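You operate a simulated robot arm through the tools that you are given. There is no shell and no other tool. Be economical: measure what you need, move in short steps, check, and stop when the job is done.

The job below is to be done with a simulated two-armed robot. You get a single attempt, and the scene is never put back.

## Task
Bring the rig's rim reading within 0.05 mm of zero at mark 6.
Fine: free the slide lock, hand wheel to 6, turn levelling screw one only, lock again.
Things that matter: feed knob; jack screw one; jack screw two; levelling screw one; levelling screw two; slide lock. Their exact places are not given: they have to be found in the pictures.

It is judged by the outcome, as a careful person would: the job done as asked, and still so three seconds after it is handed in. It fails if anything else is knocked over, pushed out of place, dropped, spilled or broken.

## Robot
Two 7-joint arms with fingered hands on one trunk, on a base that drives. Base frame: it is fixed to the floor where the robot stands at the start and does not move with it; the origin is under the middle of the robot, x ahead of it, y to its left, z up. Units: cm, rad, N and s.
The left shoulder is at the start at [2, 12.3, 122.6], the right one opposite. With the tool pointing down near the work surface each hand reaches from about 10 to 48 cm from the robot's upright axis, wherever it stands, measured 20 degrees to its own side. Places, roughly: feed knob [60, -20, 90]; jack screw one [40, 10, 90]; jack screw two [40, 0, 90]; levelling screw one [50, 20, 90]; levelling screw two [50, -10, 90]; slide lock [50, -20, 90]. Payload 2.4 kg a hand.
The TCP of each hand is the grasp point between the finger pads, 1.7 cm short of the fingertips. In the tool frame z runs along the fingers and y along their closing line. The gripper opens to 8.8 cm. The gripper's body begins 4.7 cm behind the TCP. The gripper is a hand of 3 fingers: y runs from the thumb to the fingers, the wrist lies at [0, 0, -16.5] in the tool frame, and closing takes about 1.5 s.
Orientation is told as [roll, pitch, yaw] about the base's x, y, z axes, in that order, counted from this pose: with the fingers straight down and closing along the base's y, the tool's x points along the base's -x, its y along +y and its z along -z.

## Interface
- The arms move only by the tool send_rows. It takes "left_plan", "right_plan" or both (then of equal length, played together; a hand with none holds still); each is a list of rows, each a list of 3 entries, a list of its own where there are three numbers: the shift along the tool's x, y, z in mm, then the turn, a rotation vector about the tool's x, y, z in rad, then the closure in counts, from 0 (fully open) to 255 (shut). In form: [[[dx, dy, dz], [ax, ay, az], gripper], ...]. A call has 1 to 12 rows; each row is the pose to reach, as a shift and turn from the pose commanded when the call began, along the tool's axes at that moment. Rows are played at 5 a second. More than 5 cm and 0.15 rad between two rows, or a gripper value outside its range, and nothing of the call is played. A pose out of reach is approached as far as the arm can. The call stops where the force on the tool passes 40 N (or 10 N more than at its start, if that is more) or the arm is blocked; 0.2 s more then pass. Each finger travels about 4.5 cm/s and halts on what it meets, pressing with about 30 N; the grip force reading is that of the motor and also rises with nothing between the fingers. The clock runs only during rows and for 0.2 s after the last one: add rows that repeat a pose to give the fingers time. The reply holds the time, the measured pose of the TCP, the force on the tool along the base axes, the opening and the grip force, in the units named above and with some noise, with the torque about the TCP (base axes, N m) and any sound that the robot's microphone picked up.
- Cameras (640 x 400 px; columns grow to the right, rows downward): "scene" is now at [4.95, 1.47, 167.32]; the picture's right is [0.21, -0.98, 0.00], its down [-0.80, -0.18, -0.57] and it looks along [0.56, 0.12, -0.82] (base axes); focal length 286 px, centre (320, 200). "left" rides on the left gripper at [-5.2, 0.4, -6.6] in its tool frame; the picture's right is [-0.08, -1.00, 0.00], its down [0.78, -0.07, -0.62] and it looks along [0.62, -0.05, 0.78] (tool axes); focal length 243 px, centre (320, 200). "right" rides on the right gripper at [5.2, 0.4, -6.6] in its tool frame; the picture's right is [-0.09, 1.00, 0.00], its down [-0.78, -0.07, -0.62] and it looks along [-0.62, -0.05, 0.78] (tool axes); focal length 243 px, centre (320, 200).
- get_image(camera): a new picture of that camera. The clock stands still meanwhile.
- lift_body(by): slides the trunk up (or, below 0, down) by that many cm; the arms and the scene camera ride with it, the base frame stays. It gives what a move gives, with no picture.
- roll_base(legs): drives the robot by 1 to 6 legs, each [ahead, left, turn to the left] in cm, cm and rad, along the robot's own axes; the way and the turn of a leg run together, so that a leg with both is an arc; at most 150 cm and 3.142 rad a leg. The arms and the cameras ride along, it lands a little off, and it stops where it bumps. It gives what a move gives.
- grasp_type(shape, hand): the hand has 3 fingers and takes this shape, open, in about a second: jaw (thumb against the fingers, like two jaws); tri (thumb and two fingers); tip (a fingertip pinch); poke (one finger out to press); point (the index stretched); flat (the hand flat); cup (the hand cupped); fist (a fist). The gripper value then closes the fingers along that shape, each until it touches; the sizes above hold for jaw. It gives what a move gives, with no picture.
- pan_tilt(pan, tilt): turns the head with the scene camera to pan (to the left, within 2.094 rad either way) and tilt (down, from -0.506 to 1.204), counted from straight ahead of the robot. It gives what a move gives.
- locate(camera, pixels): for up to 12 pixels [column, row] of the newest picture of that camera ("zoom" is the newest enlarged one), the place [x, y, z] in the base frame of the surface seen there, good to about 0.3 cm. The clock stands still meanwhile.
- zoom(camera, box): a new picture of the part [left, top, right, bottom] of that camera's present view, enlarged. The clock stands still meanwhile.
- job_done(): hands the job in; it is judged then, once.

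Work in short steps. Measure before you move; look again where a grasp or a placing could have gone wrong, and mend it. You have 80 turns and 62 pictures in all, those below and enlarged ones among them. Open the grippers and draw the arms clear of the work before you hand the job in, unless the task says otherwise; then end with one line.

The tools are called after "Call:" as name(argument=value, ...) on one line, values as JSON. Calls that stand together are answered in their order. send_rows: Moves the arms, as the interface text tells. Its arguments: {"type":"object","properties":{"left_plan":{"type":"array","items":{"type":"array"}},"right_plan":{"type":"array","items":{"type":"array"}}},"required":[]} The other tools are called the same way: lift_body (by) slides the trunk up or down; grasp_type (shape, hand) gives the hand a shape; roll_base (legs) drives the base; pan_tilt (pan, tilt) turns the head that bears the scene camera; get_image (camera) takes a picture; locate (camera, pixels) gives the place of the surface under pixels of a picture; zoom (camera, box) takes an enlarged picture of a part of a camera's view; job_done () hands the job in.

At the start:

```text
t: 0.0
left_tcp_pos: [30.4, 20.46, 135.28]
left_orientation: [0.0, -0.001, 0.0]
left_force: [0.5, 0.0, 0.1]
left_torque: [0.0, 0.03, -0.03]
left_width: 8.81
left_grasp_force: 0.0
left_shape: jaw
right_tcp_pos: [27.33, -3.69, 138.44]
right_orientation: [0.0, -0.001, 0.002]
right_force: [0.5, 0.3, -0.2]
right_torque: [0.01, 0.0, -0.02]
right_width: 8.78
right_grasp_force: 0.1
right_shape: jaw
trunk travel left (down, up): [-44.0, 39.0]
robot x, y, heading: [0.05, 0.32, 0.003]
head pan, tilt: [0.215, 0.962]
```

scene: 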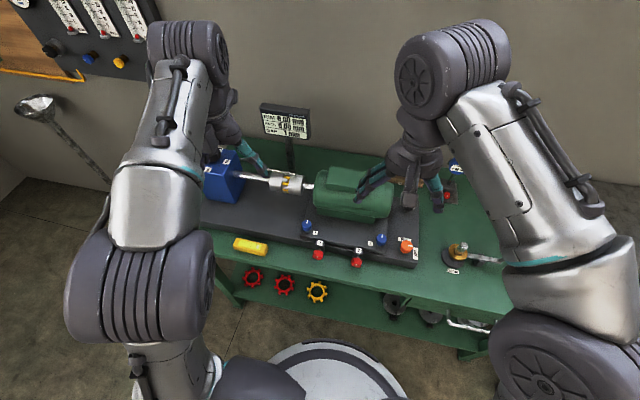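
right: 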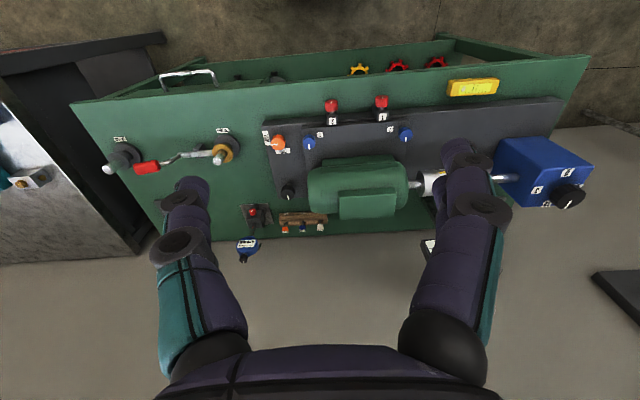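
left: 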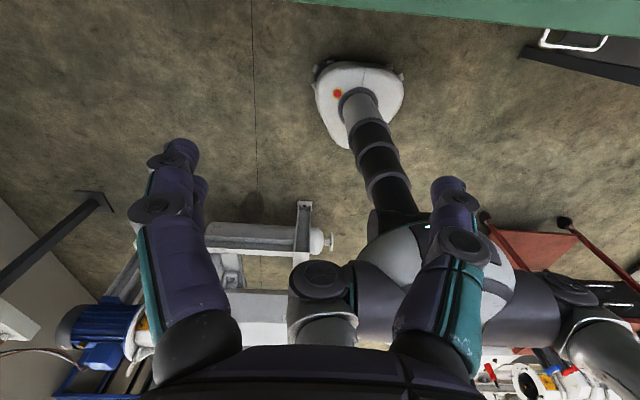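

The scene shows a motor rig with a display at (285,122), red and blue screws, and orange knobs. I zoom on the display and the bench parts.

Call:
zoom(camera="scene", box=[200, 90, 360, 190])

Call:
zoom(camera="scene", box=[280, 190, 520, 340])

Call:
zoom(camera="right", box=[80, 70, 336, 270])

```text
4.00 times, centred on (280, 140) of scene
```

zoom: 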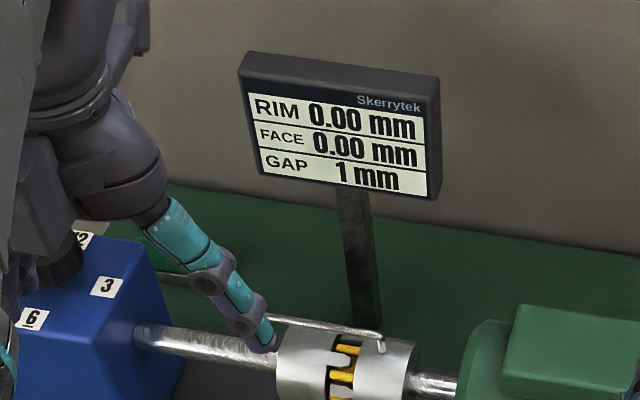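

```text
2.67 times, centred on (400, 265) of scene
```

zoom: 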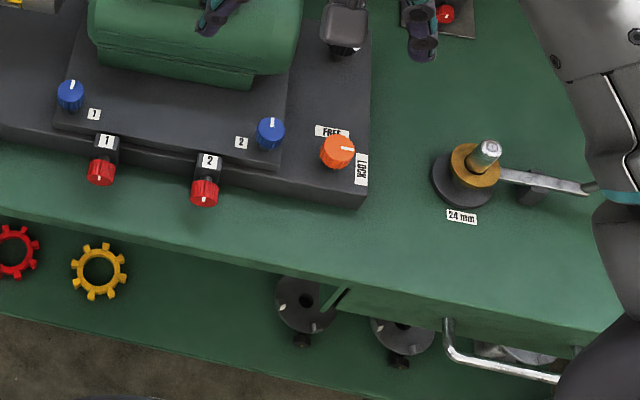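

```text
2.00 times, centred on (208, 170) of right
```

zoom: 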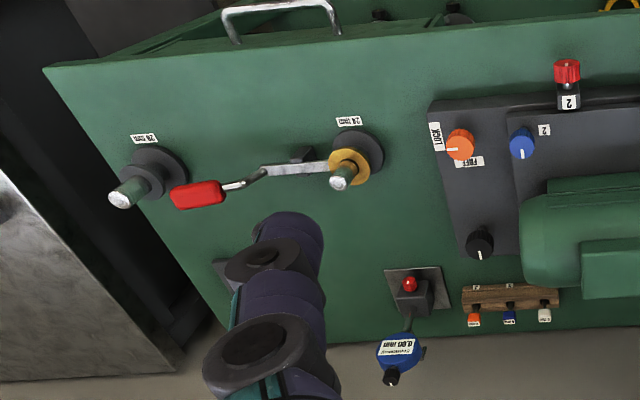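

The orange knob is the slide lock (LOCK/FREE), blue are likely levelling screws, red the jack screws. The wheel is on the blue box. I locate them.

Call:
locate(camera="scene", pixels=[[306, 224], [381, 237], [318, 254], [355, 262], [406, 244], [408, 200], [222, 180], [345, 180], [250, 245], [458, 250], [285, 125], [285, 182]])

Call:
locate(camera="right", pixels=[[568, 196], [537, 190], [566, 172], [288, 193], [310, 146], [406, 137], [276, 143], [330, 104], [381, 102], [222, 152], [440, 180], [540, 160]])

Call:
zoom(camera="right", box=[480, 120, 608, 220])

```text
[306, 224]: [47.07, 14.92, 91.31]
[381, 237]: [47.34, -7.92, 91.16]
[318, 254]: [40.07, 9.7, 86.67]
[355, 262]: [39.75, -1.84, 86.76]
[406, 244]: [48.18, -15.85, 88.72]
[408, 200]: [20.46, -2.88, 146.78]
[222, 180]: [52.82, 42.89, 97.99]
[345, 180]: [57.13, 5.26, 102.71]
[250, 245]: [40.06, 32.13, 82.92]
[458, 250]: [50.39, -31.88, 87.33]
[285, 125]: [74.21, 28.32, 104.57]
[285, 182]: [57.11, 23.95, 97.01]
```

```text
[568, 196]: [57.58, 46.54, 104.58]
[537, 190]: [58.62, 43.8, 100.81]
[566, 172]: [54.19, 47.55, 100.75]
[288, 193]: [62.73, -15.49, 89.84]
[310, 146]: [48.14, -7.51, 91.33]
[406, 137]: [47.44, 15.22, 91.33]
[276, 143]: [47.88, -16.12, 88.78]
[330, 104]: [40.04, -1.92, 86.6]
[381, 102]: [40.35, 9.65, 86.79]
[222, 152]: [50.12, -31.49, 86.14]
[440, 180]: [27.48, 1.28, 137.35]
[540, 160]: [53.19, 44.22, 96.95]
```

```text
4.00 times, centred on (544, 170) of right
```

zoom: 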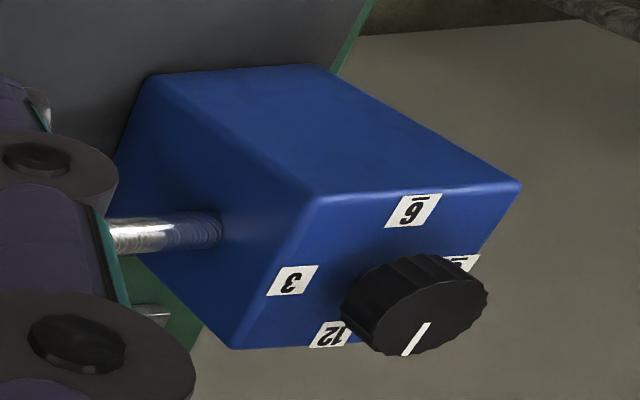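

The wheel is on the box top with its pointer at 12; marks 3, 6, 9 surround it. I check the table edge and my base's clearance by looking down.

Call:
locate(camera="scene", pixels=[[290, 262], [450, 300], [320, 350], [300, 372], [240, 290], [330, 305], [480, 328], [200, 232]])

Call:
pan_tilt(pan=0.0, tilt=1.2)

Call:
get_image(camera="scene")

```text
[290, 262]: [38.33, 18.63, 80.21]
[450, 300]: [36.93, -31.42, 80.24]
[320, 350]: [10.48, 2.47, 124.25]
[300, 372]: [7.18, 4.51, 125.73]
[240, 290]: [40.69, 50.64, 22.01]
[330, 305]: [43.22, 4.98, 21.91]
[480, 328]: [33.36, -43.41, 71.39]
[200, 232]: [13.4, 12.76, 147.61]
```

```text
t: 0.8
left_tcp_pos: [30.32, 20.54, 135.22]
left_orientation: [0.0, -0.002, -0.001]
left_force: [-0.3, -0.6, -0.3]
left_torque: [-0.01, 0.02, 0.0]
left_width: 8.79
left_grasp_force: 0.0
left_shape: jaw
right_tcp_pos: [27.24, -3.69, 138.47]
right_orientation: [0.0, 0.0, 0.0]
right_force: [0.2, -0.3, 0.8]
right_torque: [0.02, -0.01, 0.0]
right_width: 8.77
right_grasp_force: 0.1
right_shape: jaw
trunk travel left (down, up): [-44.0, 39.0]
robot x, y, heading: [-0.26, 0.26, 0.004]
head pan, tilt: [0.0, 1.201]
```

```text
54 pictures are left
```

scene: 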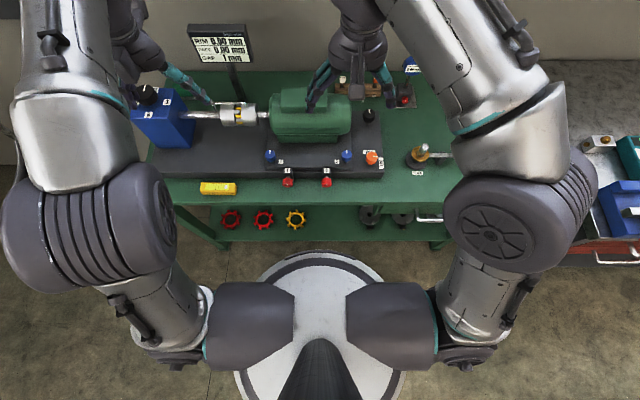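

The white base's front edge is at (318,252); I measure it against the table edge before rolling.

Call:
locate(camera="scene", pixels=[[318, 253], [318, 240], [245, 310], [318, 200], [318, 232], [430, 238], [225, 240], [148, 97], [370, 115], [371, 158]])

```text
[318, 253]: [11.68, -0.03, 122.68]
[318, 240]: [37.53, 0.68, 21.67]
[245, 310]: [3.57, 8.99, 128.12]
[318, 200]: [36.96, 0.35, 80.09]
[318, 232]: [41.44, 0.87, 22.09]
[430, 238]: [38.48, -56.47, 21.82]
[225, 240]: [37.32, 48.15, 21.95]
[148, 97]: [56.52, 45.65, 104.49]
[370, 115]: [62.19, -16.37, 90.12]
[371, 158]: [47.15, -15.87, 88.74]
```

The left wrist camera looks back at my own base; I measure its front edge at (360,62) and the table edge at the top.

Call:
locate(camera="left", pixels=[[360, 65], [320, 75], [403, 85], [400, 8], [500, 20], [360, 95]])

```text
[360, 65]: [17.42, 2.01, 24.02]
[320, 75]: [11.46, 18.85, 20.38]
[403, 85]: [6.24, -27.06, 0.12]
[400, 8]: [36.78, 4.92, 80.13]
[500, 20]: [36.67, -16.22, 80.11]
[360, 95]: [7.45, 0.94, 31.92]
```

Base front is near x≈18, shelf edge at 37: I can advance about 14 cm safely. I drive ahead 13 cm.

Call:
roll_base(legs=[[13, 0, 0]])

Call:
pan_tilt(pan=0.0, tilt=1.0)

Call:
get_image(camera="scene")

```text
t: 2.0
left_tcp_pos: [43.4, 20.46, 135.25]
left_orientation: [-0.002, 0.002, -0.001]
left_force: [-0.2, 0.5, -0.6]
left_torque: [-0.02, 0.01, 0.01]
left_width: 8.79
left_grasp_force: 0.0
left_shape: jaw
right_tcp_pos: [40.17, -3.71, 138.5]
right_orientation: [0.0, 0.001, -0.002]
right_force: [1.3, 0.1, -0.1]
right_torque: [0.02, -0.01, 0.02]
right_width: 8.8
right_grasp_force: 0.1
right_shape: jaw
trunk travel left (down, up): [-44.0, 39.0]
robot x, y, heading: [12.82, -0.06, -0.003]
head pan, tilt: [0.0, 1.201]
```

```text
t: 2.8
left_tcp_pos: [43.11, 20.43, 135.28]
left_orientation: [0.002, 0.001, -0.002]
left_force: [0.0, 0.4, -0.9]
left_torque: [-0.02, 0.0, 0.01]
left_width: 8.78
left_grasp_force: 0.1
left_shape: jaw
right_tcp_pos: [39.98, -3.79, 138.44]
right_orientation: [0.0, 0.001, 0.001]
right_force: [0.0, 0.2, -0.9]
right_torque: [-0.04, 0.02, -0.02]
right_width: 8.8
right_grasp_force: 0.0
right_shape: jaw
trunk travel left (down, up): [-44.0, 39.0]
robot x, y, heading: [12.35, -0.28, 0.001]
head pan, tilt: [0.0, 1.0]
```

```text
53 pictures are left
```

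scene: 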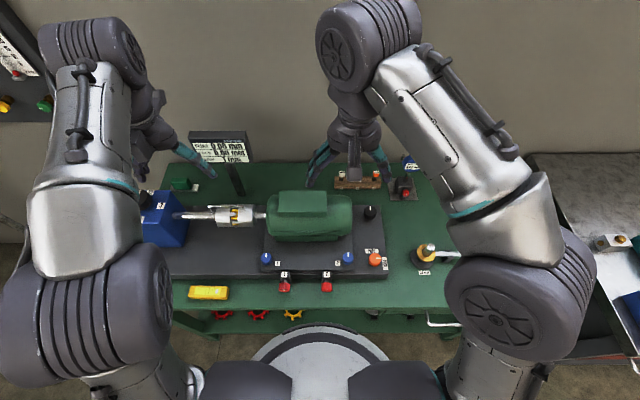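

Now measuring knob edges and motor extents at higher zoom.

Call:
zoom(camera="scene", box=[250, 180, 410, 280])

```text
4.00 times, centred on (330, 230) of scene
```

zoom: 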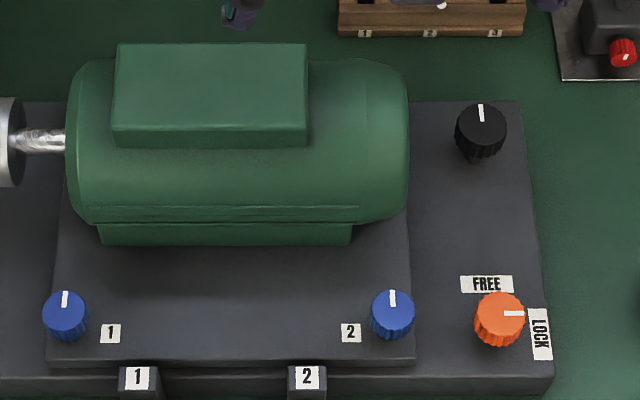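

Call:
locate(camera="zoom", pixels=[[497, 308], [478, 308], [524, 308], [500, 295], [66, 303], [46, 308], [86, 308], [66, 293], [230, 240], [230, 185], [405, 150], [450, 340]])

```text
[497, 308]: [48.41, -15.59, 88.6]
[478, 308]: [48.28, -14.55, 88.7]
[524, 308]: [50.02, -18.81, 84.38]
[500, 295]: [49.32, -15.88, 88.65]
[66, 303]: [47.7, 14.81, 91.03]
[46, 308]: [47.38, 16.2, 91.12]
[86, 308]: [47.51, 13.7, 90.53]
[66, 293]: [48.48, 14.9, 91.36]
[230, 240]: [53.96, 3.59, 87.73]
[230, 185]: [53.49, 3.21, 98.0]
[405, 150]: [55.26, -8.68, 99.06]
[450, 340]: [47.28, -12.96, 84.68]
```

Orange lock knob centre ≈(48.1,-16.0), top 88.7, pointing to LOCK; FREE lies 90° counter-clockwise. I bring the right hand above it.

Call:
send_rows(right_plan=[[[-16, -24, 38], [0, 0, 0], 0], [[-32, -48, 76], [0, 0, 0], 0], [[-48, -72, 114], [0, 0, 0], 0], [[-64, -96, 150], [0, 0, 0], 0], [[-81, -122, 184], [0, 0, 0], 0], [[-81, -122, 230], [0, 0, 0], 0], [[-81, -122, 276], [0, 0, 0], 0], [[-81, -122, 322], [0, 0, 0], 60], [[-81, -122, 368], [0, 0, 0], 90], [[-81, -122, 400], [0, 0, 0], 90], [[-81, -122, 420], [0, 0, 0], 90], [[-81, -122, 420], [0, 0, 0], 90]])

Call:
get_image(camera="right")

Call:
get_image(camera="scene")

```text
t: 5.4
left_tcp_pos: [43.17, 20.47, 135.3]
left_orientation: [0.001, 0.0, -0.003]
left_force: [-0.3, 0.0, 0.3]
left_torque: [0.0, -0.02, -0.01]
left_width: 8.78
left_grasp_force: 0.0
left_shape: jaw
right_tcp_pos: [47.99, -16.01, 96.3]
right_orientation: [0.0, 0.002, 0.0]
right_force: [-0.3, -0.9, 0.1]
right_torque: [-0.04, 0.0, 0.01]
right_width: 5.72
right_grasp_force: 0.0
right_shape: jaw
trunk travel left (down, up): [-44.0, 39.0]
robot x, y, heading: [12.79, 0.21, -0.002]
head pan, tilt: [0.0, 1.0]
```

```text
51 pictures are left
```

right: 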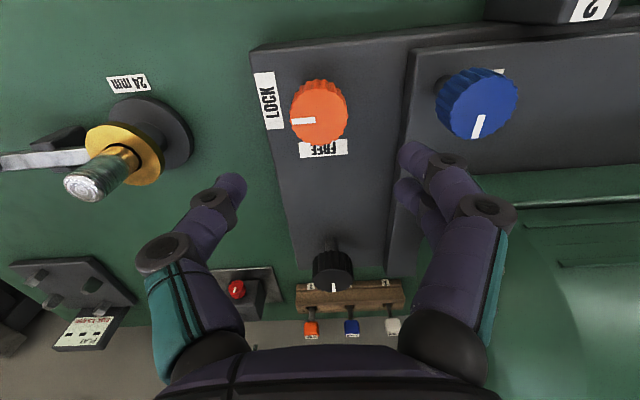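

```text
50 pictures are left
```

scene: 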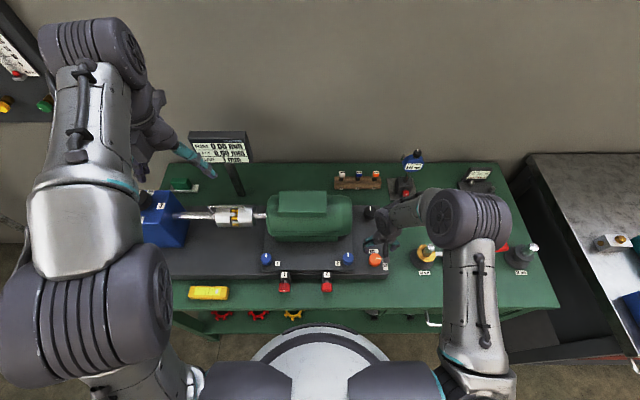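

The knob's top face sits at about (319,108); I locate it with this closer camera.

Call:
locate(camera="right", pixels=[[319, 110], [294, 115], [345, 108], [319, 84], [319, 132], [477, 105], [448, 110], [505, 100], [470, 78], [480, 130]])

```text
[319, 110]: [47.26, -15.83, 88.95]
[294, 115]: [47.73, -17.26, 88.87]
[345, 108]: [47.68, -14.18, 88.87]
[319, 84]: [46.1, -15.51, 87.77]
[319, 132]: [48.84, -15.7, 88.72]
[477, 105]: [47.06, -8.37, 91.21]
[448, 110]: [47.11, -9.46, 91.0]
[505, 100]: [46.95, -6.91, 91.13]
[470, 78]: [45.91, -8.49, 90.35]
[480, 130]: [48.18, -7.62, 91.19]
```

Knob centre ≈(47.7,-15.8). I descend to z≈87.4 and close.

Call:
send_rows(right_plan=[[[3, 2, 30], [0, 0, 0], 90], [[3, 2, 60], [0, 0, 0], 90], [[3, 2, 80], [0, 0, 0], 90], [[3, 2, 89], [0, 0, 0], 90], [[3, 2, 89], [0, 0, 0], 90]])

Call:
get_image(camera="right")

```text
t: 6.6
left_tcp_pos: [43.24, 20.44, 135.32]
left_orientation: [0.0, 0.0, -0.002]
left_force: [0.2, -0.4, -1.0]
left_torque: [-0.02, 0.0, 0.02]
left_width: 8.77
left_grasp_force: 0.1
left_shape: jaw
right_tcp_pos: [47.87, -15.63, 87.61]
right_orientation: [0.0, 0.0, 0.0]
right_force: [-0.1, 0.1, -0.7]
right_torque: [-0.03, 0.0, -0.02]
right_width: 5.73
right_grasp_force: 0.0
right_shape: jaw
trunk travel left (down, up): [-44.0, 39.0]
robot x, y, heading: [12.87, 0.22, 0.004]
head pan, tilt: [0.0, 1.0]
```

```text
49 pictures are left
```

right: 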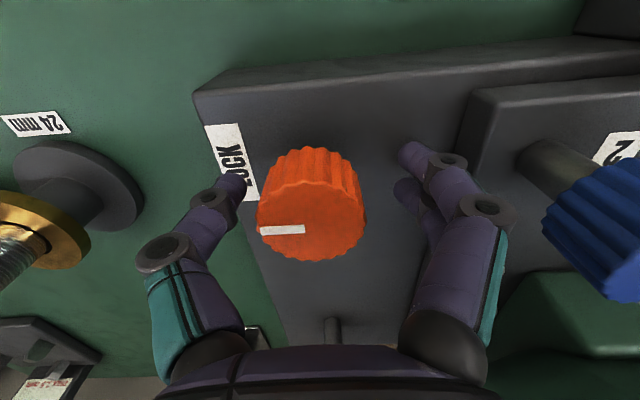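

Knob is between the fingers, roughly centred. I close and hold.

Call:
send_rows(right_plan=[[[0, -1.5, 0], [0, 0, 0], 130], [[0, -1.5, 0], [0, 0, 0], 170], [[0, -1.5, 0], [0, 0, 0], 200], [[0, -1.5, 0], [0, 0, 0], 200], [[0, -1.5, 0], [0, 0, 0], 200], [[0, -1.5, 0], [0, 0, 0], 200]])

```text
t: 8.0
left_tcp_pos: [43.24, 20.43, 135.31]
left_orientation: [0.0, 0.0, -0.002]
left_force: [0.2, -0.2, -0.7]
left_torque: [0.0, 0.01, 0.02]
left_width: 8.77
left_grasp_force: 0.1
left_shape: jaw
right_tcp_pos: [47.83, -15.9, 87.6]
right_orientation: [0.001, 0.004, -0.002]
right_force: [-4.5, -0.7, -21.1]
right_torque: [-0.11, 0.08, -0.02]
right_width: 2.45
right_grasp_force: 30.2
right_shape: jaw
trunk travel left (down, up): [-44.0, 39.0]
robot x, y, heading: [12.63, -0.25, 0.0]
head pan, tilt: [0.0, 1.0]
```

Gripped (2.45 cm, 30 N). I rotate counter-clockwise from above (tool −z) by ~0.8 rad, and check.

Call:
send_rows(right_plan=[[[0, 0, 0], [0, 0, -0.14], 200], [[0, 0, 0], [0, 0, -0.28], 200], [[0, 0, 0], [0, 0, -0.42], 200], [[0, 0, 0], [0, 0, -0.56], 200], [[0, 0, 0], [0, 0, -0.7], 200], [[0, 0, 0], [0, 0, -0.8], 200]])

Call:
get_image(camera="right")

```text
t: 9.4
left_tcp_pos: [43.32, 20.34, 135.28]
left_orientation: [0.001, 0.0, -0.001]
left_force: [-0.3, 0.1, -0.2]
left_torque: [-0.01, 0.01, 0.03]
left_width: 8.77
left_grasp_force: 0.1
left_shape: jaw
right_tcp_pos: [47.84, -16.04, 87.51]
right_orientation: [0.001, 0.001, 0.801]
right_force: [-6.5, -6.9, -22.8]
right_torque: [-0.15, -0.03, -0.07]
right_width: 2.41
right_grasp_force: 29.8
right_shape: jaw
trunk travel left (down, up): [-44.0, 39.0]
robot x, y, heading: [12.73, -0.08, -0.004]
head pan, tilt: [0.0, 1.0]
```

```text
48 pictures are left
```

right: 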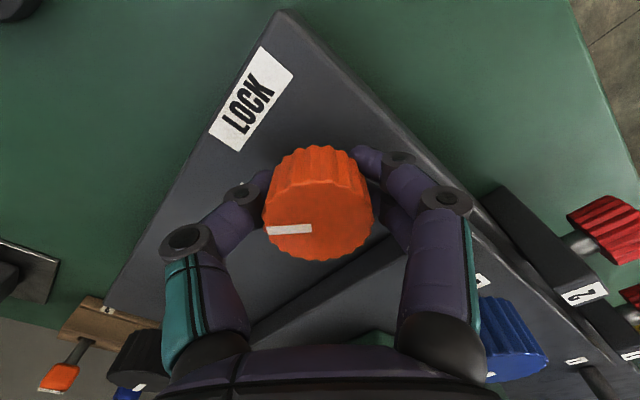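

The knob follows the hand (line unchanged in the hand's view). I turn the remaining ~0.78 rad.

Call:
send_rows(right_plan=[[[0, 0, 0], [0, 0, -0.14], 200], [[0, 0, 0], [0, 0, -0.28], 200], [[0, 0, 0], [0, 0, -0.42], 200], [[0, 0, 0], [0, 0, -0.56], 200], [[0, 0, 0], [0, 0, -0.7], 200], [[0, 0, 0], [0, 0, -0.79], 200]])

Call:
get_image(camera="scene")

Call:
zoom(camera="scene", box=[180, 120, 260, 170])

Call:
zoom(camera="right", box=[120, 0, 520, 250])

```text
t: 10.8
left_tcp_pos: [43.32, 20.23, 135.42]
left_orientation: [0.001, 0.001, -0.002]
left_force: [0.6, 0.0, -0.2]
left_torque: [0.02, 0.01, 0.04]
left_width: 8.8
left_grasp_force: 0.0
left_shape: jaw
right_tcp_pos: [47.92, -15.97, 87.62]
right_orientation: [-0.001, -0.001, 1.592]
right_force: [-2.0, -11.7, -24.4]
right_torque: [-0.13, -0.1, -0.08]
right_width: 2.37
right_grasp_force: 30.2
right_shape: jaw
trunk travel left (down, up): [-44.0, 39.0]
robot x, y, heading: [12.69, 0.33, -0.004]
head pan, tilt: [0.0, 1.0]
```

```text
47 pictures are left
```

scene: 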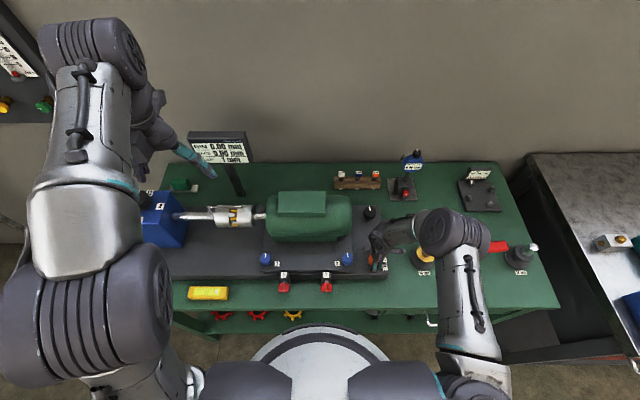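

```text
8.00 times, centred on (220, 145) of scene
```

zoom: 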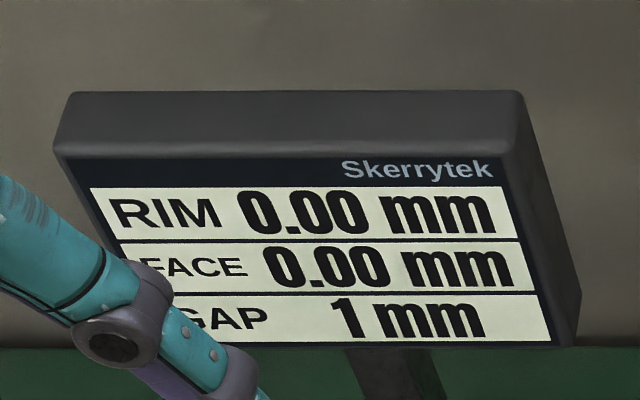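

```text
1.60 times, centred on (320, 125) of right
```

zoom: 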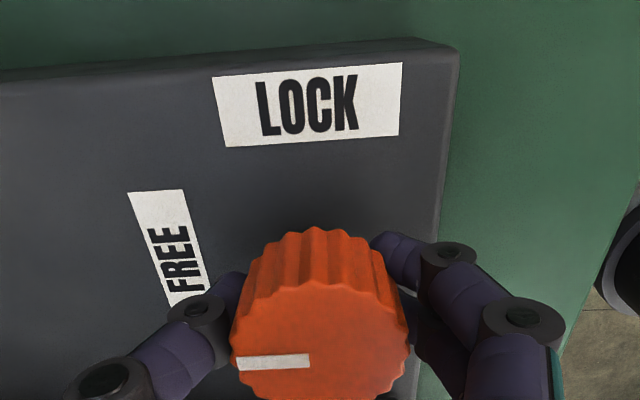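

Knob line now points to FREE. I open, lift the right hand clear.

Call:
send_rows(right_plan=[[[0, 0, 0], [0, 0, 0], 140], [[0, 0, 0], [0, 0, 0], 90], [[0, 0, 0], [0, 0, 0], 90], [[0, 0, 0], [0, 0, 0], 90], [[0, 0, -40], [0, 0, 0], 90], [[0, 0, -85], [0, 0, 0], 90], [[0, 0, -130], [0, 0, 0], 90], [[0, 0, -175], [0, 0, 0], 90], [[0, 0, -220], [0, 0, 0], 90], [[0, 0, -265], [0, 0, 0], 90], [[0, 0, -310], [0, 0, 0], 90], [[0, 0, -350], [0, 0, 0], 90]])

Call:
zoom(camera="scene", box=[120, 120, 440, 320])

```text
t: 13.4
left_tcp_pos: [43.25, 20.38, 135.26]
left_orientation: [0.001, 0.0, -0.002]
left_force: [0.4, 0.8, -0.1]
left_torque: [0.0, 0.01, 0.03]
left_width: 8.78
left_grasp_force: 0.0
left_shape: jaw
right_tcp_pos: [47.73, -15.74, 122.74]
right_orientation: [-0.001, -0.002, 1.59]
right_force: [0.2, -0.3, 0.5]
right_torque: [-0.01, 0.0, -0.04]
right_width: 5.66
right_grasp_force: 0.0
right_shape: jaw
trunk travel left (down, up): [-44.0, 39.0]
robot x, y, heading: [13.11, 0.22, -0.004]
head pan, tilt: [0.0, 1.0]
```

```text
2.00 times, centred on (280, 220) of scene
```

zoom: 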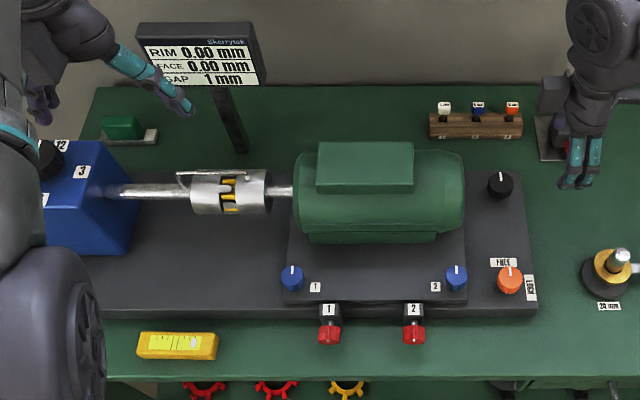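

The lock line points to FREE. Before rolling left I look left for obstacles.

Call:
pan_tilt(pan=0.9, tilt=0.9)

Call:
get_image(camera="scene")

```text
t: 14.6
left_tcp_pos: [43.16, 20.42, 135.38]
left_orientation: [0.0, 0.0, -0.002]
left_force: [-0.6, -0.3, 0.2]
left_torque: [0.0, 0.02, -0.04]
left_width: 8.79
left_grasp_force: 0.1
left_shape: jaw
right_tcp_pos: [47.79, -15.8, 122.64]
right_orientation: [0.002, 0.001, 1.589]
right_force: [0.3, 0.0, -0.1]
right_torque: [0.01, -0.05, 0.04]
right_width: 5.66
right_grasp_force: 0.1
right_shape: jaw
trunk travel left (down, up): [-44.0, 39.0]
robot x, y, heading: [12.29, -0.1, -0.003]
head pan, tilt: [0.901, 0.901]
```

```text
43 pictures are left
```

scene: 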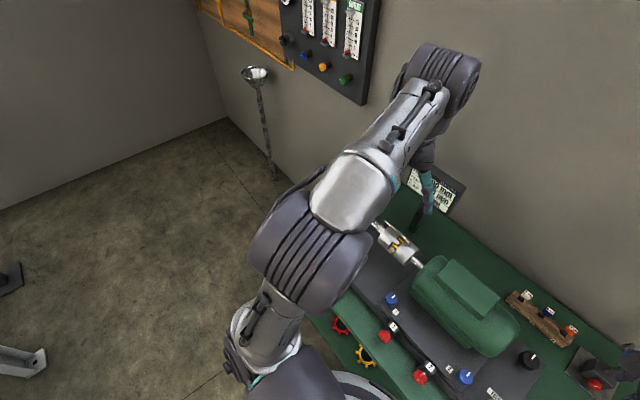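

Floor to the left is clear; I check the wall panel's distance relative to the elbow.

Call:
locate(camera="scene", pixels=[[345, 60], [365, 90], [430, 60], [450, 55], [470, 90], [258, 72]])

```text
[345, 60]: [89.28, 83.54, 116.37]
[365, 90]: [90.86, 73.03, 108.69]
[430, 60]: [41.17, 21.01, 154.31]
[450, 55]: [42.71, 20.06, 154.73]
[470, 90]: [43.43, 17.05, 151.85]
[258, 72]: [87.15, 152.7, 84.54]
```

Clear. I roll left 28 and ahead 2 cm.

Call:
roll_base(legs=[[1.5, 28, 0]])

Call:
pan_tilt(pan=0.0, tilt=1.0)

Call:
get_image(camera="scene")

```text
t: 16.5
left_tcp_pos: [44.68, 48.74, 135.39]
left_orientation: [0.001, 0.001, 0.002]
left_force: [-0.5, -0.5, -0.4]
left_torque: [0.01, 0.01, 0.02]
left_width: 8.79
left_grasp_force: 0.0
left_shape: jaw
right_tcp_pos: [49.3, 12.59, 122.68]
right_orientation: [0.001, 0.0, 1.594]
right_force: [-0.4, 0.0, 0.3]
right_torque: [0.01, 0.03, -0.03]
right_width: 5.67
right_grasp_force: 0.1
right_shape: jaw
trunk travel left (down, up): [-44.0, 39.0]
robot x, y, heading: [14.21, 28.01, 0.002]
head pan, tilt: [0.901, 0.901]
```

```text
t: 17.7
left_tcp_pos: [44.5, 48.68, 135.36]
left_orientation: [-0.001, 0.0, 0.002]
left_force: [0.1, 0.0, -0.5]
left_torque: [0.02, -0.01, 0.01]
left_width: 8.78
left_grasp_force: 0.1
left_shape: jaw
right_tcp_pos: [49.13, 12.51, 122.67]
right_orientation: [0.0, 0.0, 1.593]
right_force: [-0.3, -0.4, 1.2]
right_torque: [-0.02, 0.0, 0.02]
right_width: 5.68
right_grasp_force: 0.2
right_shape: jaw
trunk travel left (down, up): [-44.0, 39.0]
robot x, y, heading: [14.59, 27.84, 0.003]
head pan, tilt: [0.0, 1.0]
```

```text
42 pictures are left
```

scene: 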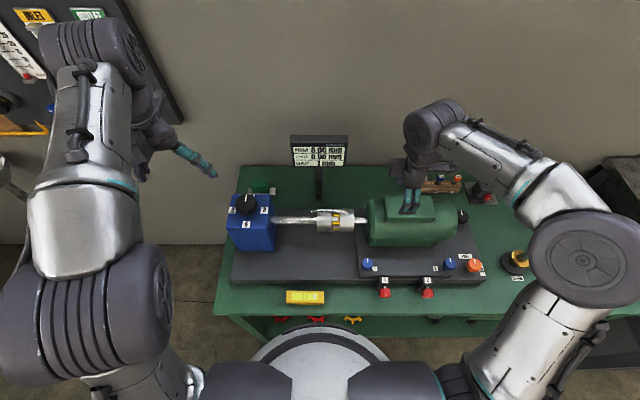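

Call:
zoom(camera="scene", box=[206, 170, 302, 230])

```text
6.67 times, centred on (254, 200) of scene
```

zoom: 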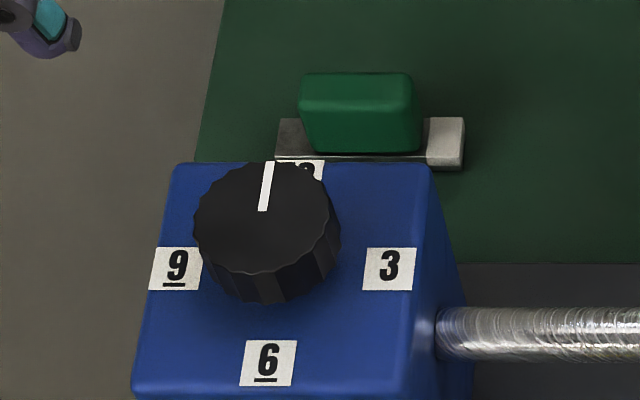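

Call:
locate(camera="zoom", pixels=[[265, 215], [200, 220], [332, 220], [265, 165], [265, 265], [175, 268], [390, 268], [266, 362], [300, 240]])

```text
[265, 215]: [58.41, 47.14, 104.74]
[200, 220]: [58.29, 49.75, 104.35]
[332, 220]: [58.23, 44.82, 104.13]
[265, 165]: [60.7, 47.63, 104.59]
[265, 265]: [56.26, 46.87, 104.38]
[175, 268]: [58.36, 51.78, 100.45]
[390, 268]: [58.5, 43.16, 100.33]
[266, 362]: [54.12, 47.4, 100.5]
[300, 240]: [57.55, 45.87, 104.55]
```

Wheel centre ≈(58.4,47.2), top 104.6, Ø≈4.8, pointer at 12. I bring the left hand above with yaw −1.55 so it can sweep +π.

Call:
send_rows(left_plan=[[[-13, -2, 0], [0, 0, 0.14], 0], [[-26, -3, 0], [0, 0, 0.28], 0], [[-39, -4, 10], [0, 0, 0.42], 0], [[-52, -5, 20], [0, 0, 0.56], 0], [[-65, -6, 40], [0, 0, 0.7], 0], [[-78, -7, 60], [0, 0, 0.84], 0], [[-91, -8, 85], [0, 0, 0.98], 0], [[-104, -10, 110], [0, 0, 1.12], 0], [[-117, -12, 135], [0, 0, 1.26], 0], [[-130, -14, 160], [0, 0, 1.4], 0], [[-139, -15, 190], [0, 0, 1.55], 0], [[-139, -15, 220], [0, 0, 1.55], 0]])

Call:
get_image(camera="left")

```text
t: 20.3
left_tcp_pos: [58.6, 47.25, 113.42]
left_orientation: [-0.001, 0.0, -1.549]
left_force: [-0.2, 0.2, 0.2]
left_torque: [0.03, -0.02, 0.0]
left_width: 8.77
left_grasp_force: 0.1
left_shape: jaw
right_tcp_pos: [49.35, 12.59, 122.7]
right_orientation: [0.0, -0.001, 1.594]
right_force: [-0.5, -0.1, 0.2]
right_torque: [-0.01, 0.02, 0.03]
right_width: 5.69
right_grasp_force: 0.0
right_shape: jaw
trunk travel left (down, up): [-44.0, 39.0]
robot x, y, heading: [14.52, 28.05, 0.006]
head pan, tilt: [0.0, 1.0]
```

```text
40 pictures are left
```

left: 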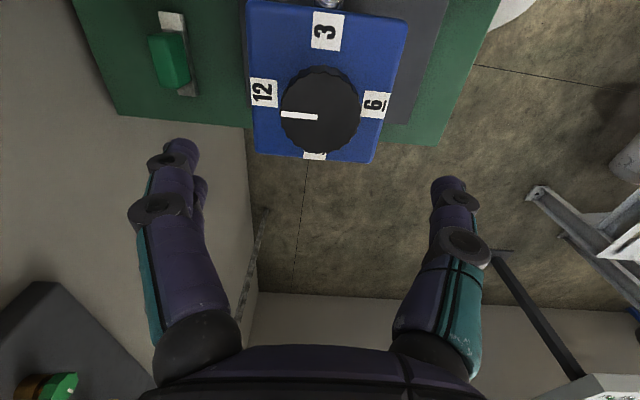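

The wheel appears at (318,112); I refine its centre.

Call:
locate(camera="left", pixels=[[318, 117], [283, 117], [355, 117], [318, 90], [318, 145], [376, 104], [262, 92], [325, 32]])

```text
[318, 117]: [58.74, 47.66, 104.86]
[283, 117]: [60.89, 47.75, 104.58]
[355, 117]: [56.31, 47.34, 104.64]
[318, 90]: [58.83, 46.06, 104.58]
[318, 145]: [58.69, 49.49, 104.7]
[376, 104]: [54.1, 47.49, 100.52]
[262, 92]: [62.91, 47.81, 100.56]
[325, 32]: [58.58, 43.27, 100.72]
```

Centre ≈(58.5,47.5). I descend to z≈103.1 and close.

Call:
send_rows(left_plan=[[[2.5, -1, 35], [0, 0, 0], 0], [[2.5, -1, 70], [0, 0, 0], 0], [[2.5, -1, 92], [0, 0, 0], 0], [[2.5, -1, 103], [0, 0, 0], 0], [[2.5, -1, 103], [0, 0, 0], 60], [[2.5, -1, 103], [0, 0, 0], 120], [[2.5, -1, 103], [0, 0, 0], 160], [[2.5, -1, 103], [0, 0, 0], 160], [[2.5, -1, 103], [0, 0, 0], 160], [[2.5, -1, 103], [0, 0, 0], 160]])

Call:
get_image(camera="left")

```text
t: 22.5
left_tcp_pos: [58.44, 47.36, 102.93]
left_orientation: [-0.005, -0.001, -1.548]
left_force: [-1.9, -4.9, -15.4]
left_torque: [-0.06, 0.22, 0.16]
left_width: 4.2
left_grasp_force: 30.4
left_shape: jaw
right_tcp_pos: [49.39, 12.49, 122.6]
right_orientation: [0.002, 0.0, 1.593]
right_force: [-0.7, 0.4, -0.1]
right_torque: [-0.03, -0.02, 0.01]
right_width: 5.65
right_grasp_force: 0.1
right_shape: jaw
trunk travel left (down, up): [-44.0, 39.0]
robot x, y, heading: [14.39, 28.51, 0.0]
head pan, tilt: [0.0, 1.0]
```

```text
39 pictures are left
```

left: 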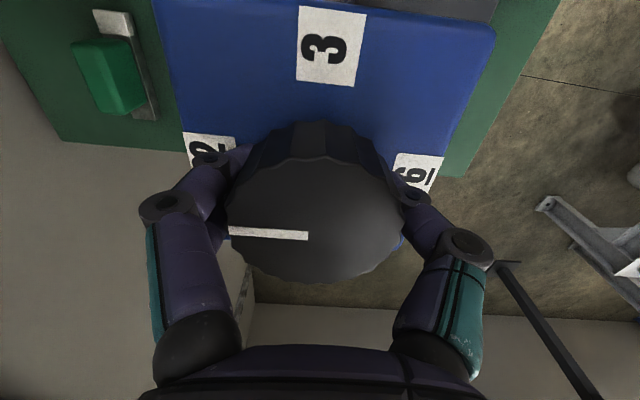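

Gripped at 4.2 cm. I rotate 1.57 rad counter-clockwise (12→9).

Call:
send_rows(left_plan=[[[0, 0, 0], [0, 0, -0.14], 160], [[0, 0, 0], [0, 0, -0.28], 160], [[0, 0, 0], [0, 0, -0.42], 160], [[0, 0, 0], [0, 0, -0.56], 160], [[0, 0, 0], [0, 0, -0.7], 160], [[0, 0, 0], [0, 0, -0.84], 160], [[0, 0, 0], [0, 0, -0.98], 160], [[0, 0, 0], [0, 0, -1.12], 160], [[0, 0, 0], [0, 0, -1.26], 160], [[0, 0, 0], [0, 0, -1.4], 160], [[0, 0, 0], [0, 0, -1.54], 160], [[0, 0, 0], [0, 0, -1.57], 160]])

Call:
get_image(camera="left")

Call:
zoom(camera="scene", box=[272, 120, 368, 180])

```text
t: 24.0
left_tcp_pos: [59.13, 46.84, 102.9]
left_orientation: [0.0, -0.009, -0.7]
left_force: [21.9, -16.0, -19.7]
left_torque: [-0.22, -0.05, -0.96]
left_width: 3.74
left_grasp_force: 29.7
left_shape: jaw
right_tcp_pos: [49.72, 12.28, 122.59]
right_orientation: [0.002, -0.001, 1.587]
right_force: [0.3, 0.1, 0.2]
right_torque: [0.01, 0.01, -0.02]
right_width: 5.67
right_grasp_force: 0.0
right_shape: jaw
trunk travel left (down, up): [-44.0, 39.0]
robot x, y, heading: [14.01, 28.06, -0.002]
head pan, tilt: [0.0, 1.0]
stopped in row 7 (left hand): the force on the tool passed its limit (the readings are from after the stop); the commanded pose is now the measured one
```

```text
38 pictures are left
```

left: 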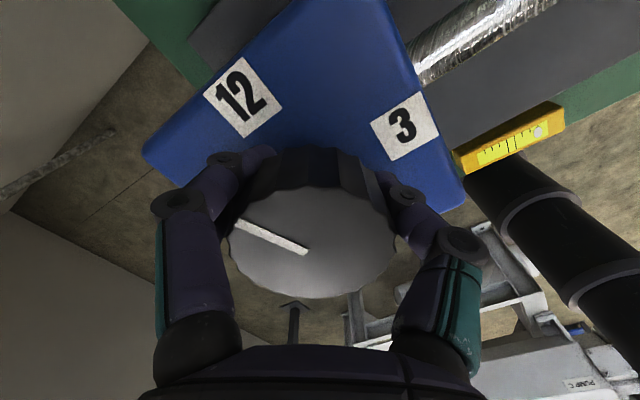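

```text
6.67 times, centred on (320, 150) of scene
```

zoom: 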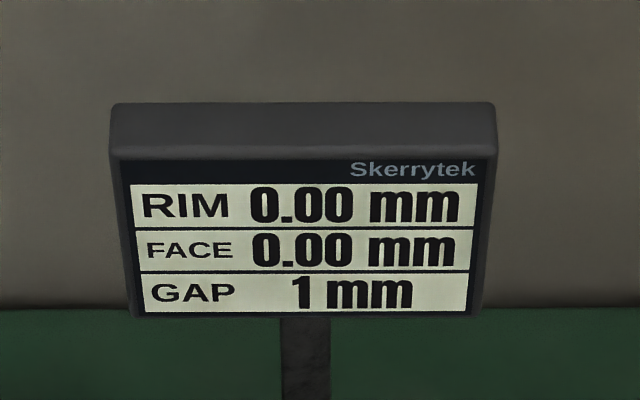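

The turn met ~1 N·m resistance and slipped; the pointer moved a little. I look at the pointer relative to labels from the scene camera.

Call:
zoom(camera="scene", box=[190, 160, 318, 240])

```text
5.00 times, centred on (254, 200) of scene
```

zoom: 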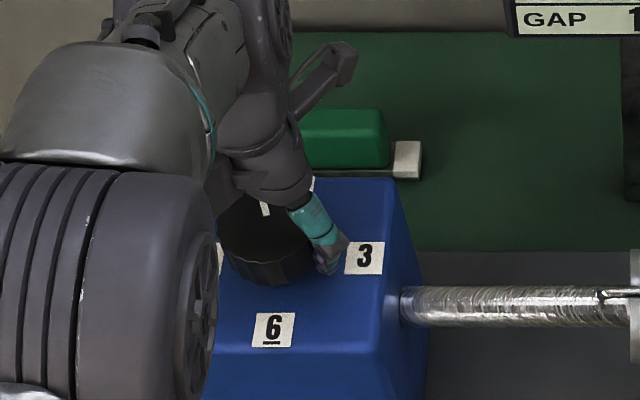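

The pointer is still at 12 – there is a stop that way, so it must turn clockwise (12→3→6). I open, lift slightly, recentre and turn the open hand towards +yaw.

Call:
send_rows(left_plan=[[[0, 0, 0], [0, 0, 0], 80], [[0, 0, 0], [0, 0, 0], 0], [[0, 0, 0], [0, 0, 0], 0], [[0, 0, 0], [0, 0, 0], 0], [[8.5, 0.7, -35], [0, 0, 0], 0], [[8.5, 0.7, -60], [0, 0, -0.14], 0], [[8.5, 0.7, -60], [0, 0, -0.28], 0], [[8.5, 0.7, -60], [0, 0, -0.42], 0], [[8.5, 0.7, -60], [0, 0, -0.56], 0], [[8.5, 0.7, -60], [0, 0, -0.7], 0], [[8.5, 0.7, -60], [0, 0, -0.84], 0], [[8.5, 0.7, -60], [0, 0, -0.98], 0]])

Call:
send_rows(left_plan=[[[0, 0, 0], [0, 0, -0.14], 0], [[0, 0, 0], [0, 0, -0.28], 0], [[0, 0, 0], [0, 0, -0.42], 0], [[0, 0, 0], [0, 0, -0.56], 0], [[0, 0, 0], [0, 0, -0.7], 0], [[0, 0, 0], [0, 0, -0.84], 0], [[0, 0, 0], [0, 0, -0.98], 0], [[0, 0, 0], [0, 0, -1.12], 0], [[0, 0, 0], [0, 0, -1.26], 0], [[0, 0, 0], [0, 0, -1.32], 0], [[0, 0, 0], [0, 0, -1.32], 0]])

Call:
get_image(camera="left")

```text
t: 26.6
left_tcp_pos: [58.09, 47.79, 108.93]
left_orientation: [-0.007, -0.006, 0.29]
left_force: [-0.3, -0.6, 0.3]
left_torque: [0.0, -0.02, 0.0]
left_width: 8.8
left_grasp_force: 0.1
left_shape: jaw
right_tcp_pos: [49.18, 12.43, 122.66]
right_orientation: [-0.002, 0.001, 1.591]
right_force: [-0.2, 0.2, -0.4]
right_torque: [-0.01, -0.02, -0.01]
right_width: 5.68
right_grasp_force: 0.0
right_shape: jaw
trunk travel left (down, up): [-44.0, 39.0]
robot x, y, heading: [14.17, 28.19, 0.001]
head pan, tilt: [0.0, 1.0]
```

```text
t: 29.0
left_tcp_pos: [57.98, 47.86, 109.15]
left_orientation: [-0.007, 0.003, 1.61]
left_force: [0.0, 0.3, -0.2]
left_torque: [-0.03, 0.03, 0.01]
left_width: 8.78
left_grasp_force: 0.2
left_shape: jaw
right_tcp_pos: [49.26, 12.45, 122.7]
right_orientation: [-0.001, 0.0, 1.591]
right_force: [-0.5, -0.9, -0.5]
right_torque: [0.01, 0.0, 0.01]
right_width: 5.66
right_grasp_force: 0.0
right_shape: jaw
trunk travel left (down, up): [-44.0, 39.0]
robot x, y, heading: [14.36, 27.97, -0.002]
head pan, tilt: [0.0, 1.0]
```

```text
35 pictures are left
```

left: 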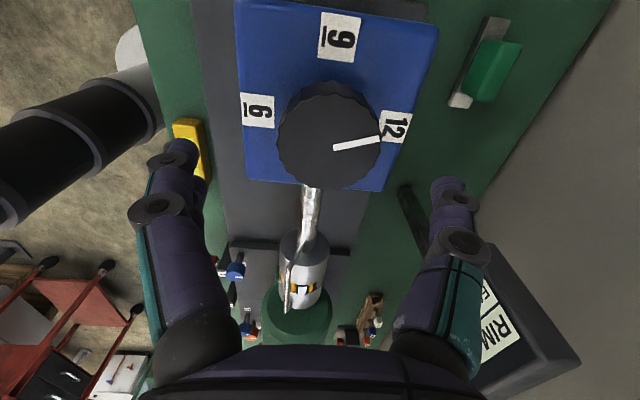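

Pointer at 12, wheel at (330,138) vs hand centre 322. I recentre, descend, and grip.

Call:
send_rows(left_plan=[[[3.6, -5, 0], [0, 0, 0], 0], [[3.6, -5, 30], [0, 0, 0], 0], [[3.6, -5, 50], [0, 0, 0], 0], [[3.6, -5, 62], [0, 0, 0], 0], [[3.6, -5, 62], [0, 0, 0], 60], [[3.6, -5, 62], [0, 0, 0], 120], [[3.6, -5, 62], [0, 0, 0], 160], [[3.6, -5, 62], [0, 0, 0], 160], [[3.6, -5, 62], [0, 0, 0], 160], [[3.6, -5, 62], [0, 0, 0], 160]])

Call:
send_rows(left_plan=[[[0, 0, 0], [0, 0, 0.14], 160], [[0, 0, 0], [0, 0, 0.28], 160], [[0, 0, 0], [0, 0, 0.42], 160], [[0, 0, 0], [0, 0, 0.56], 160], [[0, 0, 0], [0, 0, 0.7], 160], [[0, 0, 0], [0, 0, 0.8], 160]])

Call:
get_image(camera="left")

```text
t: 31.2
left_tcp_pos: [58.67, 47.47, 102.76]
left_orientation: [-0.003, 0.002, 1.609]
left_force: [-0.4, 1.0, -18.6]
left_torque: [0.06, -0.25, -0.07]
left_width: 4.03
left_grasp_force: 30.0
left_shape: jaw
right_tcp_pos: [49.45, 12.43, 122.59]
right_orientation: [0.004, -0.001, 1.592]
right_force: [-0.2, -0.3, 0.4]
right_torque: [0.01, 0.0, -0.01]
right_width: 5.66
right_grasp_force: 0.1
right_shape: jaw
trunk travel left (down, up): [-44.0, 39.0]
robot x, y, heading: [14.14, 27.66, -0.007]
head pan, tilt: [0.0, 1.0]
```

```text
t: 32.6
left_tcp_pos: [58.55, 47.51, 102.81]
left_orientation: [-0.006, -0.002, 0.808]
left_force: [-3.1, 0.2, -23.0]
left_torque: [-0.17, -0.15, 0.15]
left_width: 4.02
left_grasp_force: 29.8
left_shape: jaw
right_tcp_pos: [49.36, 12.49, 122.53]
right_orientation: [0.003, 0.001, 1.591]
right_force: [0.0, -0.7, 0.5]
right_torque: [-0.07, 0.03, 0.03]
right_width: 5.69
right_grasp_force: 0.2
right_shape: jaw
trunk travel left (down, up): [-44.0, 39.0]
robot x, y, heading: [14.32, 28.25, 0.004]
head pan, tilt: [0.0, 1.0]
```

```text
34 pictures are left
```

left: 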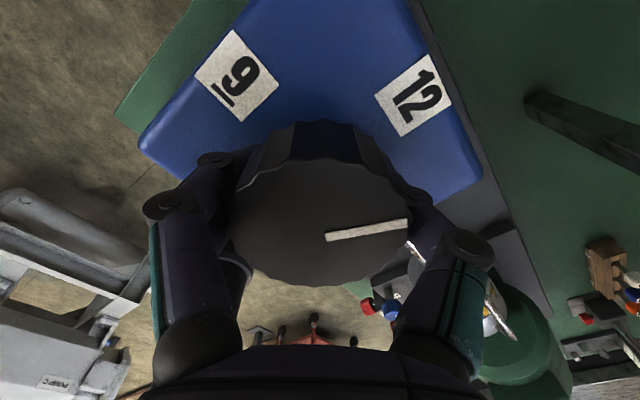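

It turns freely with the hand clockwise. I continue 1.54 rad, then ~0.78 more.

Call:
send_rows(left_plan=[[[0, 0, 0], [0, 0, 0.14], 160], [[0, 0, 0], [0, 0, 0.28], 160], [[0, 0, 0], [0, 0, 0.42], 160], [[0, 0, 0], [0, 0, 0.56], 160], [[0, 0, 0], [0, 0, 0.7], 160], [[0, 0, 0], [0, 0, 0.84], 160], [[0, 0, 0], [0, 0, 0.98], 160], [[0, 0, 0], [0, 0, 1.12], 160], [[0, 0, 0], [0, 0, 1.26], 160], [[0, 0, 0], [0, 0, 1.4], 160], [[0, 0, 0], [0, 0, 1.54], 160]])

Call:
send_rows(left_plan=[[[0, 0, 0], [0, 0, 0.14], 160], [[0, 0, 0], [0, 0, 0.28], 160], [[0, 0, 0], [0, 0, 0.42], 160], [[0, 0, 0], [0, 0, 0.56], 160], [[0, 0, 0], [0, 0, 0.7], 160], [[0, 0, 0], [0, 0, 0.79], 160]])

Call:
get_image(camera="left")

Call:
zoom(camera="scene", box=[272, 120, 368, 180])

```text
t: 35.0
left_tcp_pos: [58.56, 47.49, 102.78]
left_orientation: [0.002, -0.006, -0.735]
left_force: [-6.4, 1.1, -29.0]
left_torque: [-0.25, 0.23, 0.21]
left_width: 4.03
left_grasp_force: 29.9
left_shape: jaw
right_tcp_pos: [49.31, 12.45, 122.72]
right_orientation: [0.001, 0.0, 1.59]
right_force: [-0.8, -0.3, 0.3]
right_torque: [-0.01, 0.01, 0.0]
right_width: 5.66
right_grasp_force: 0.1
right_shape: jaw
trunk travel left (down, up): [-44.0, 39.0]
robot x, y, heading: [14.51, 27.92, 0.001]
head pan, tilt: [0.0, 1.0]
```

```text
t: 36.4
left_tcp_pos: [58.57, 47.52, 102.88]
left_orientation: [0.007, -0.003, -1.523]
left_force: [-5.2, 2.0, -24.4]
left_torque: [-0.07, 0.35, 0.26]
left_width: 4.03
left_grasp_force: 30.1
left_shape: jaw
right_tcp_pos: [49.37, 12.55, 122.67]
right_orientation: [-0.001, 0.001, 1.591]
right_force: [-0.8, -0.5, 0.1]
right_torque: [0.0, -0.02, 0.02]
right_width: 5.68
right_grasp_force: 0.1
right_shape: jaw
trunk travel left (down, up): [-44.0, 39.0]
robot x, y, heading: [13.94, 28.06, 0.001]
head pan, tilt: [0.0, 1.0]
```

```text
33 pictures are left
```

left: 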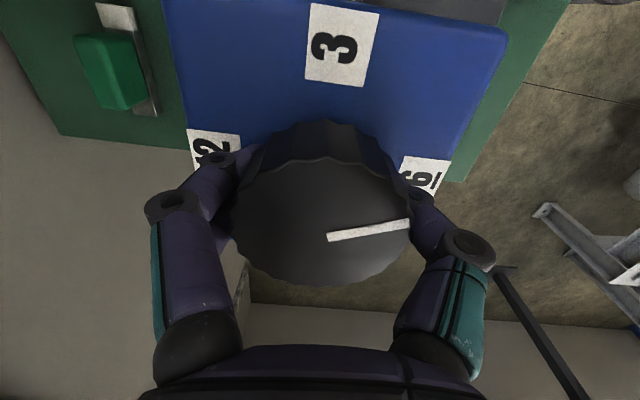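

```text
6.67 times, centred on (320, 150) of scene
```

zoom: 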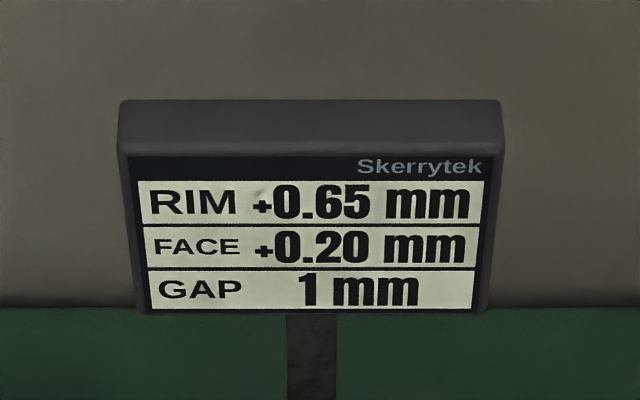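

RIM reads +0.65 with the pointer close to 6. I verify the pointer angle by location.

Call:
locate(camera="left", pixels=[[330, 237], [405, 225], [368, 231]])

```text
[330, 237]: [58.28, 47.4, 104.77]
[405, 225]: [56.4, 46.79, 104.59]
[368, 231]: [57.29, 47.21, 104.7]
```

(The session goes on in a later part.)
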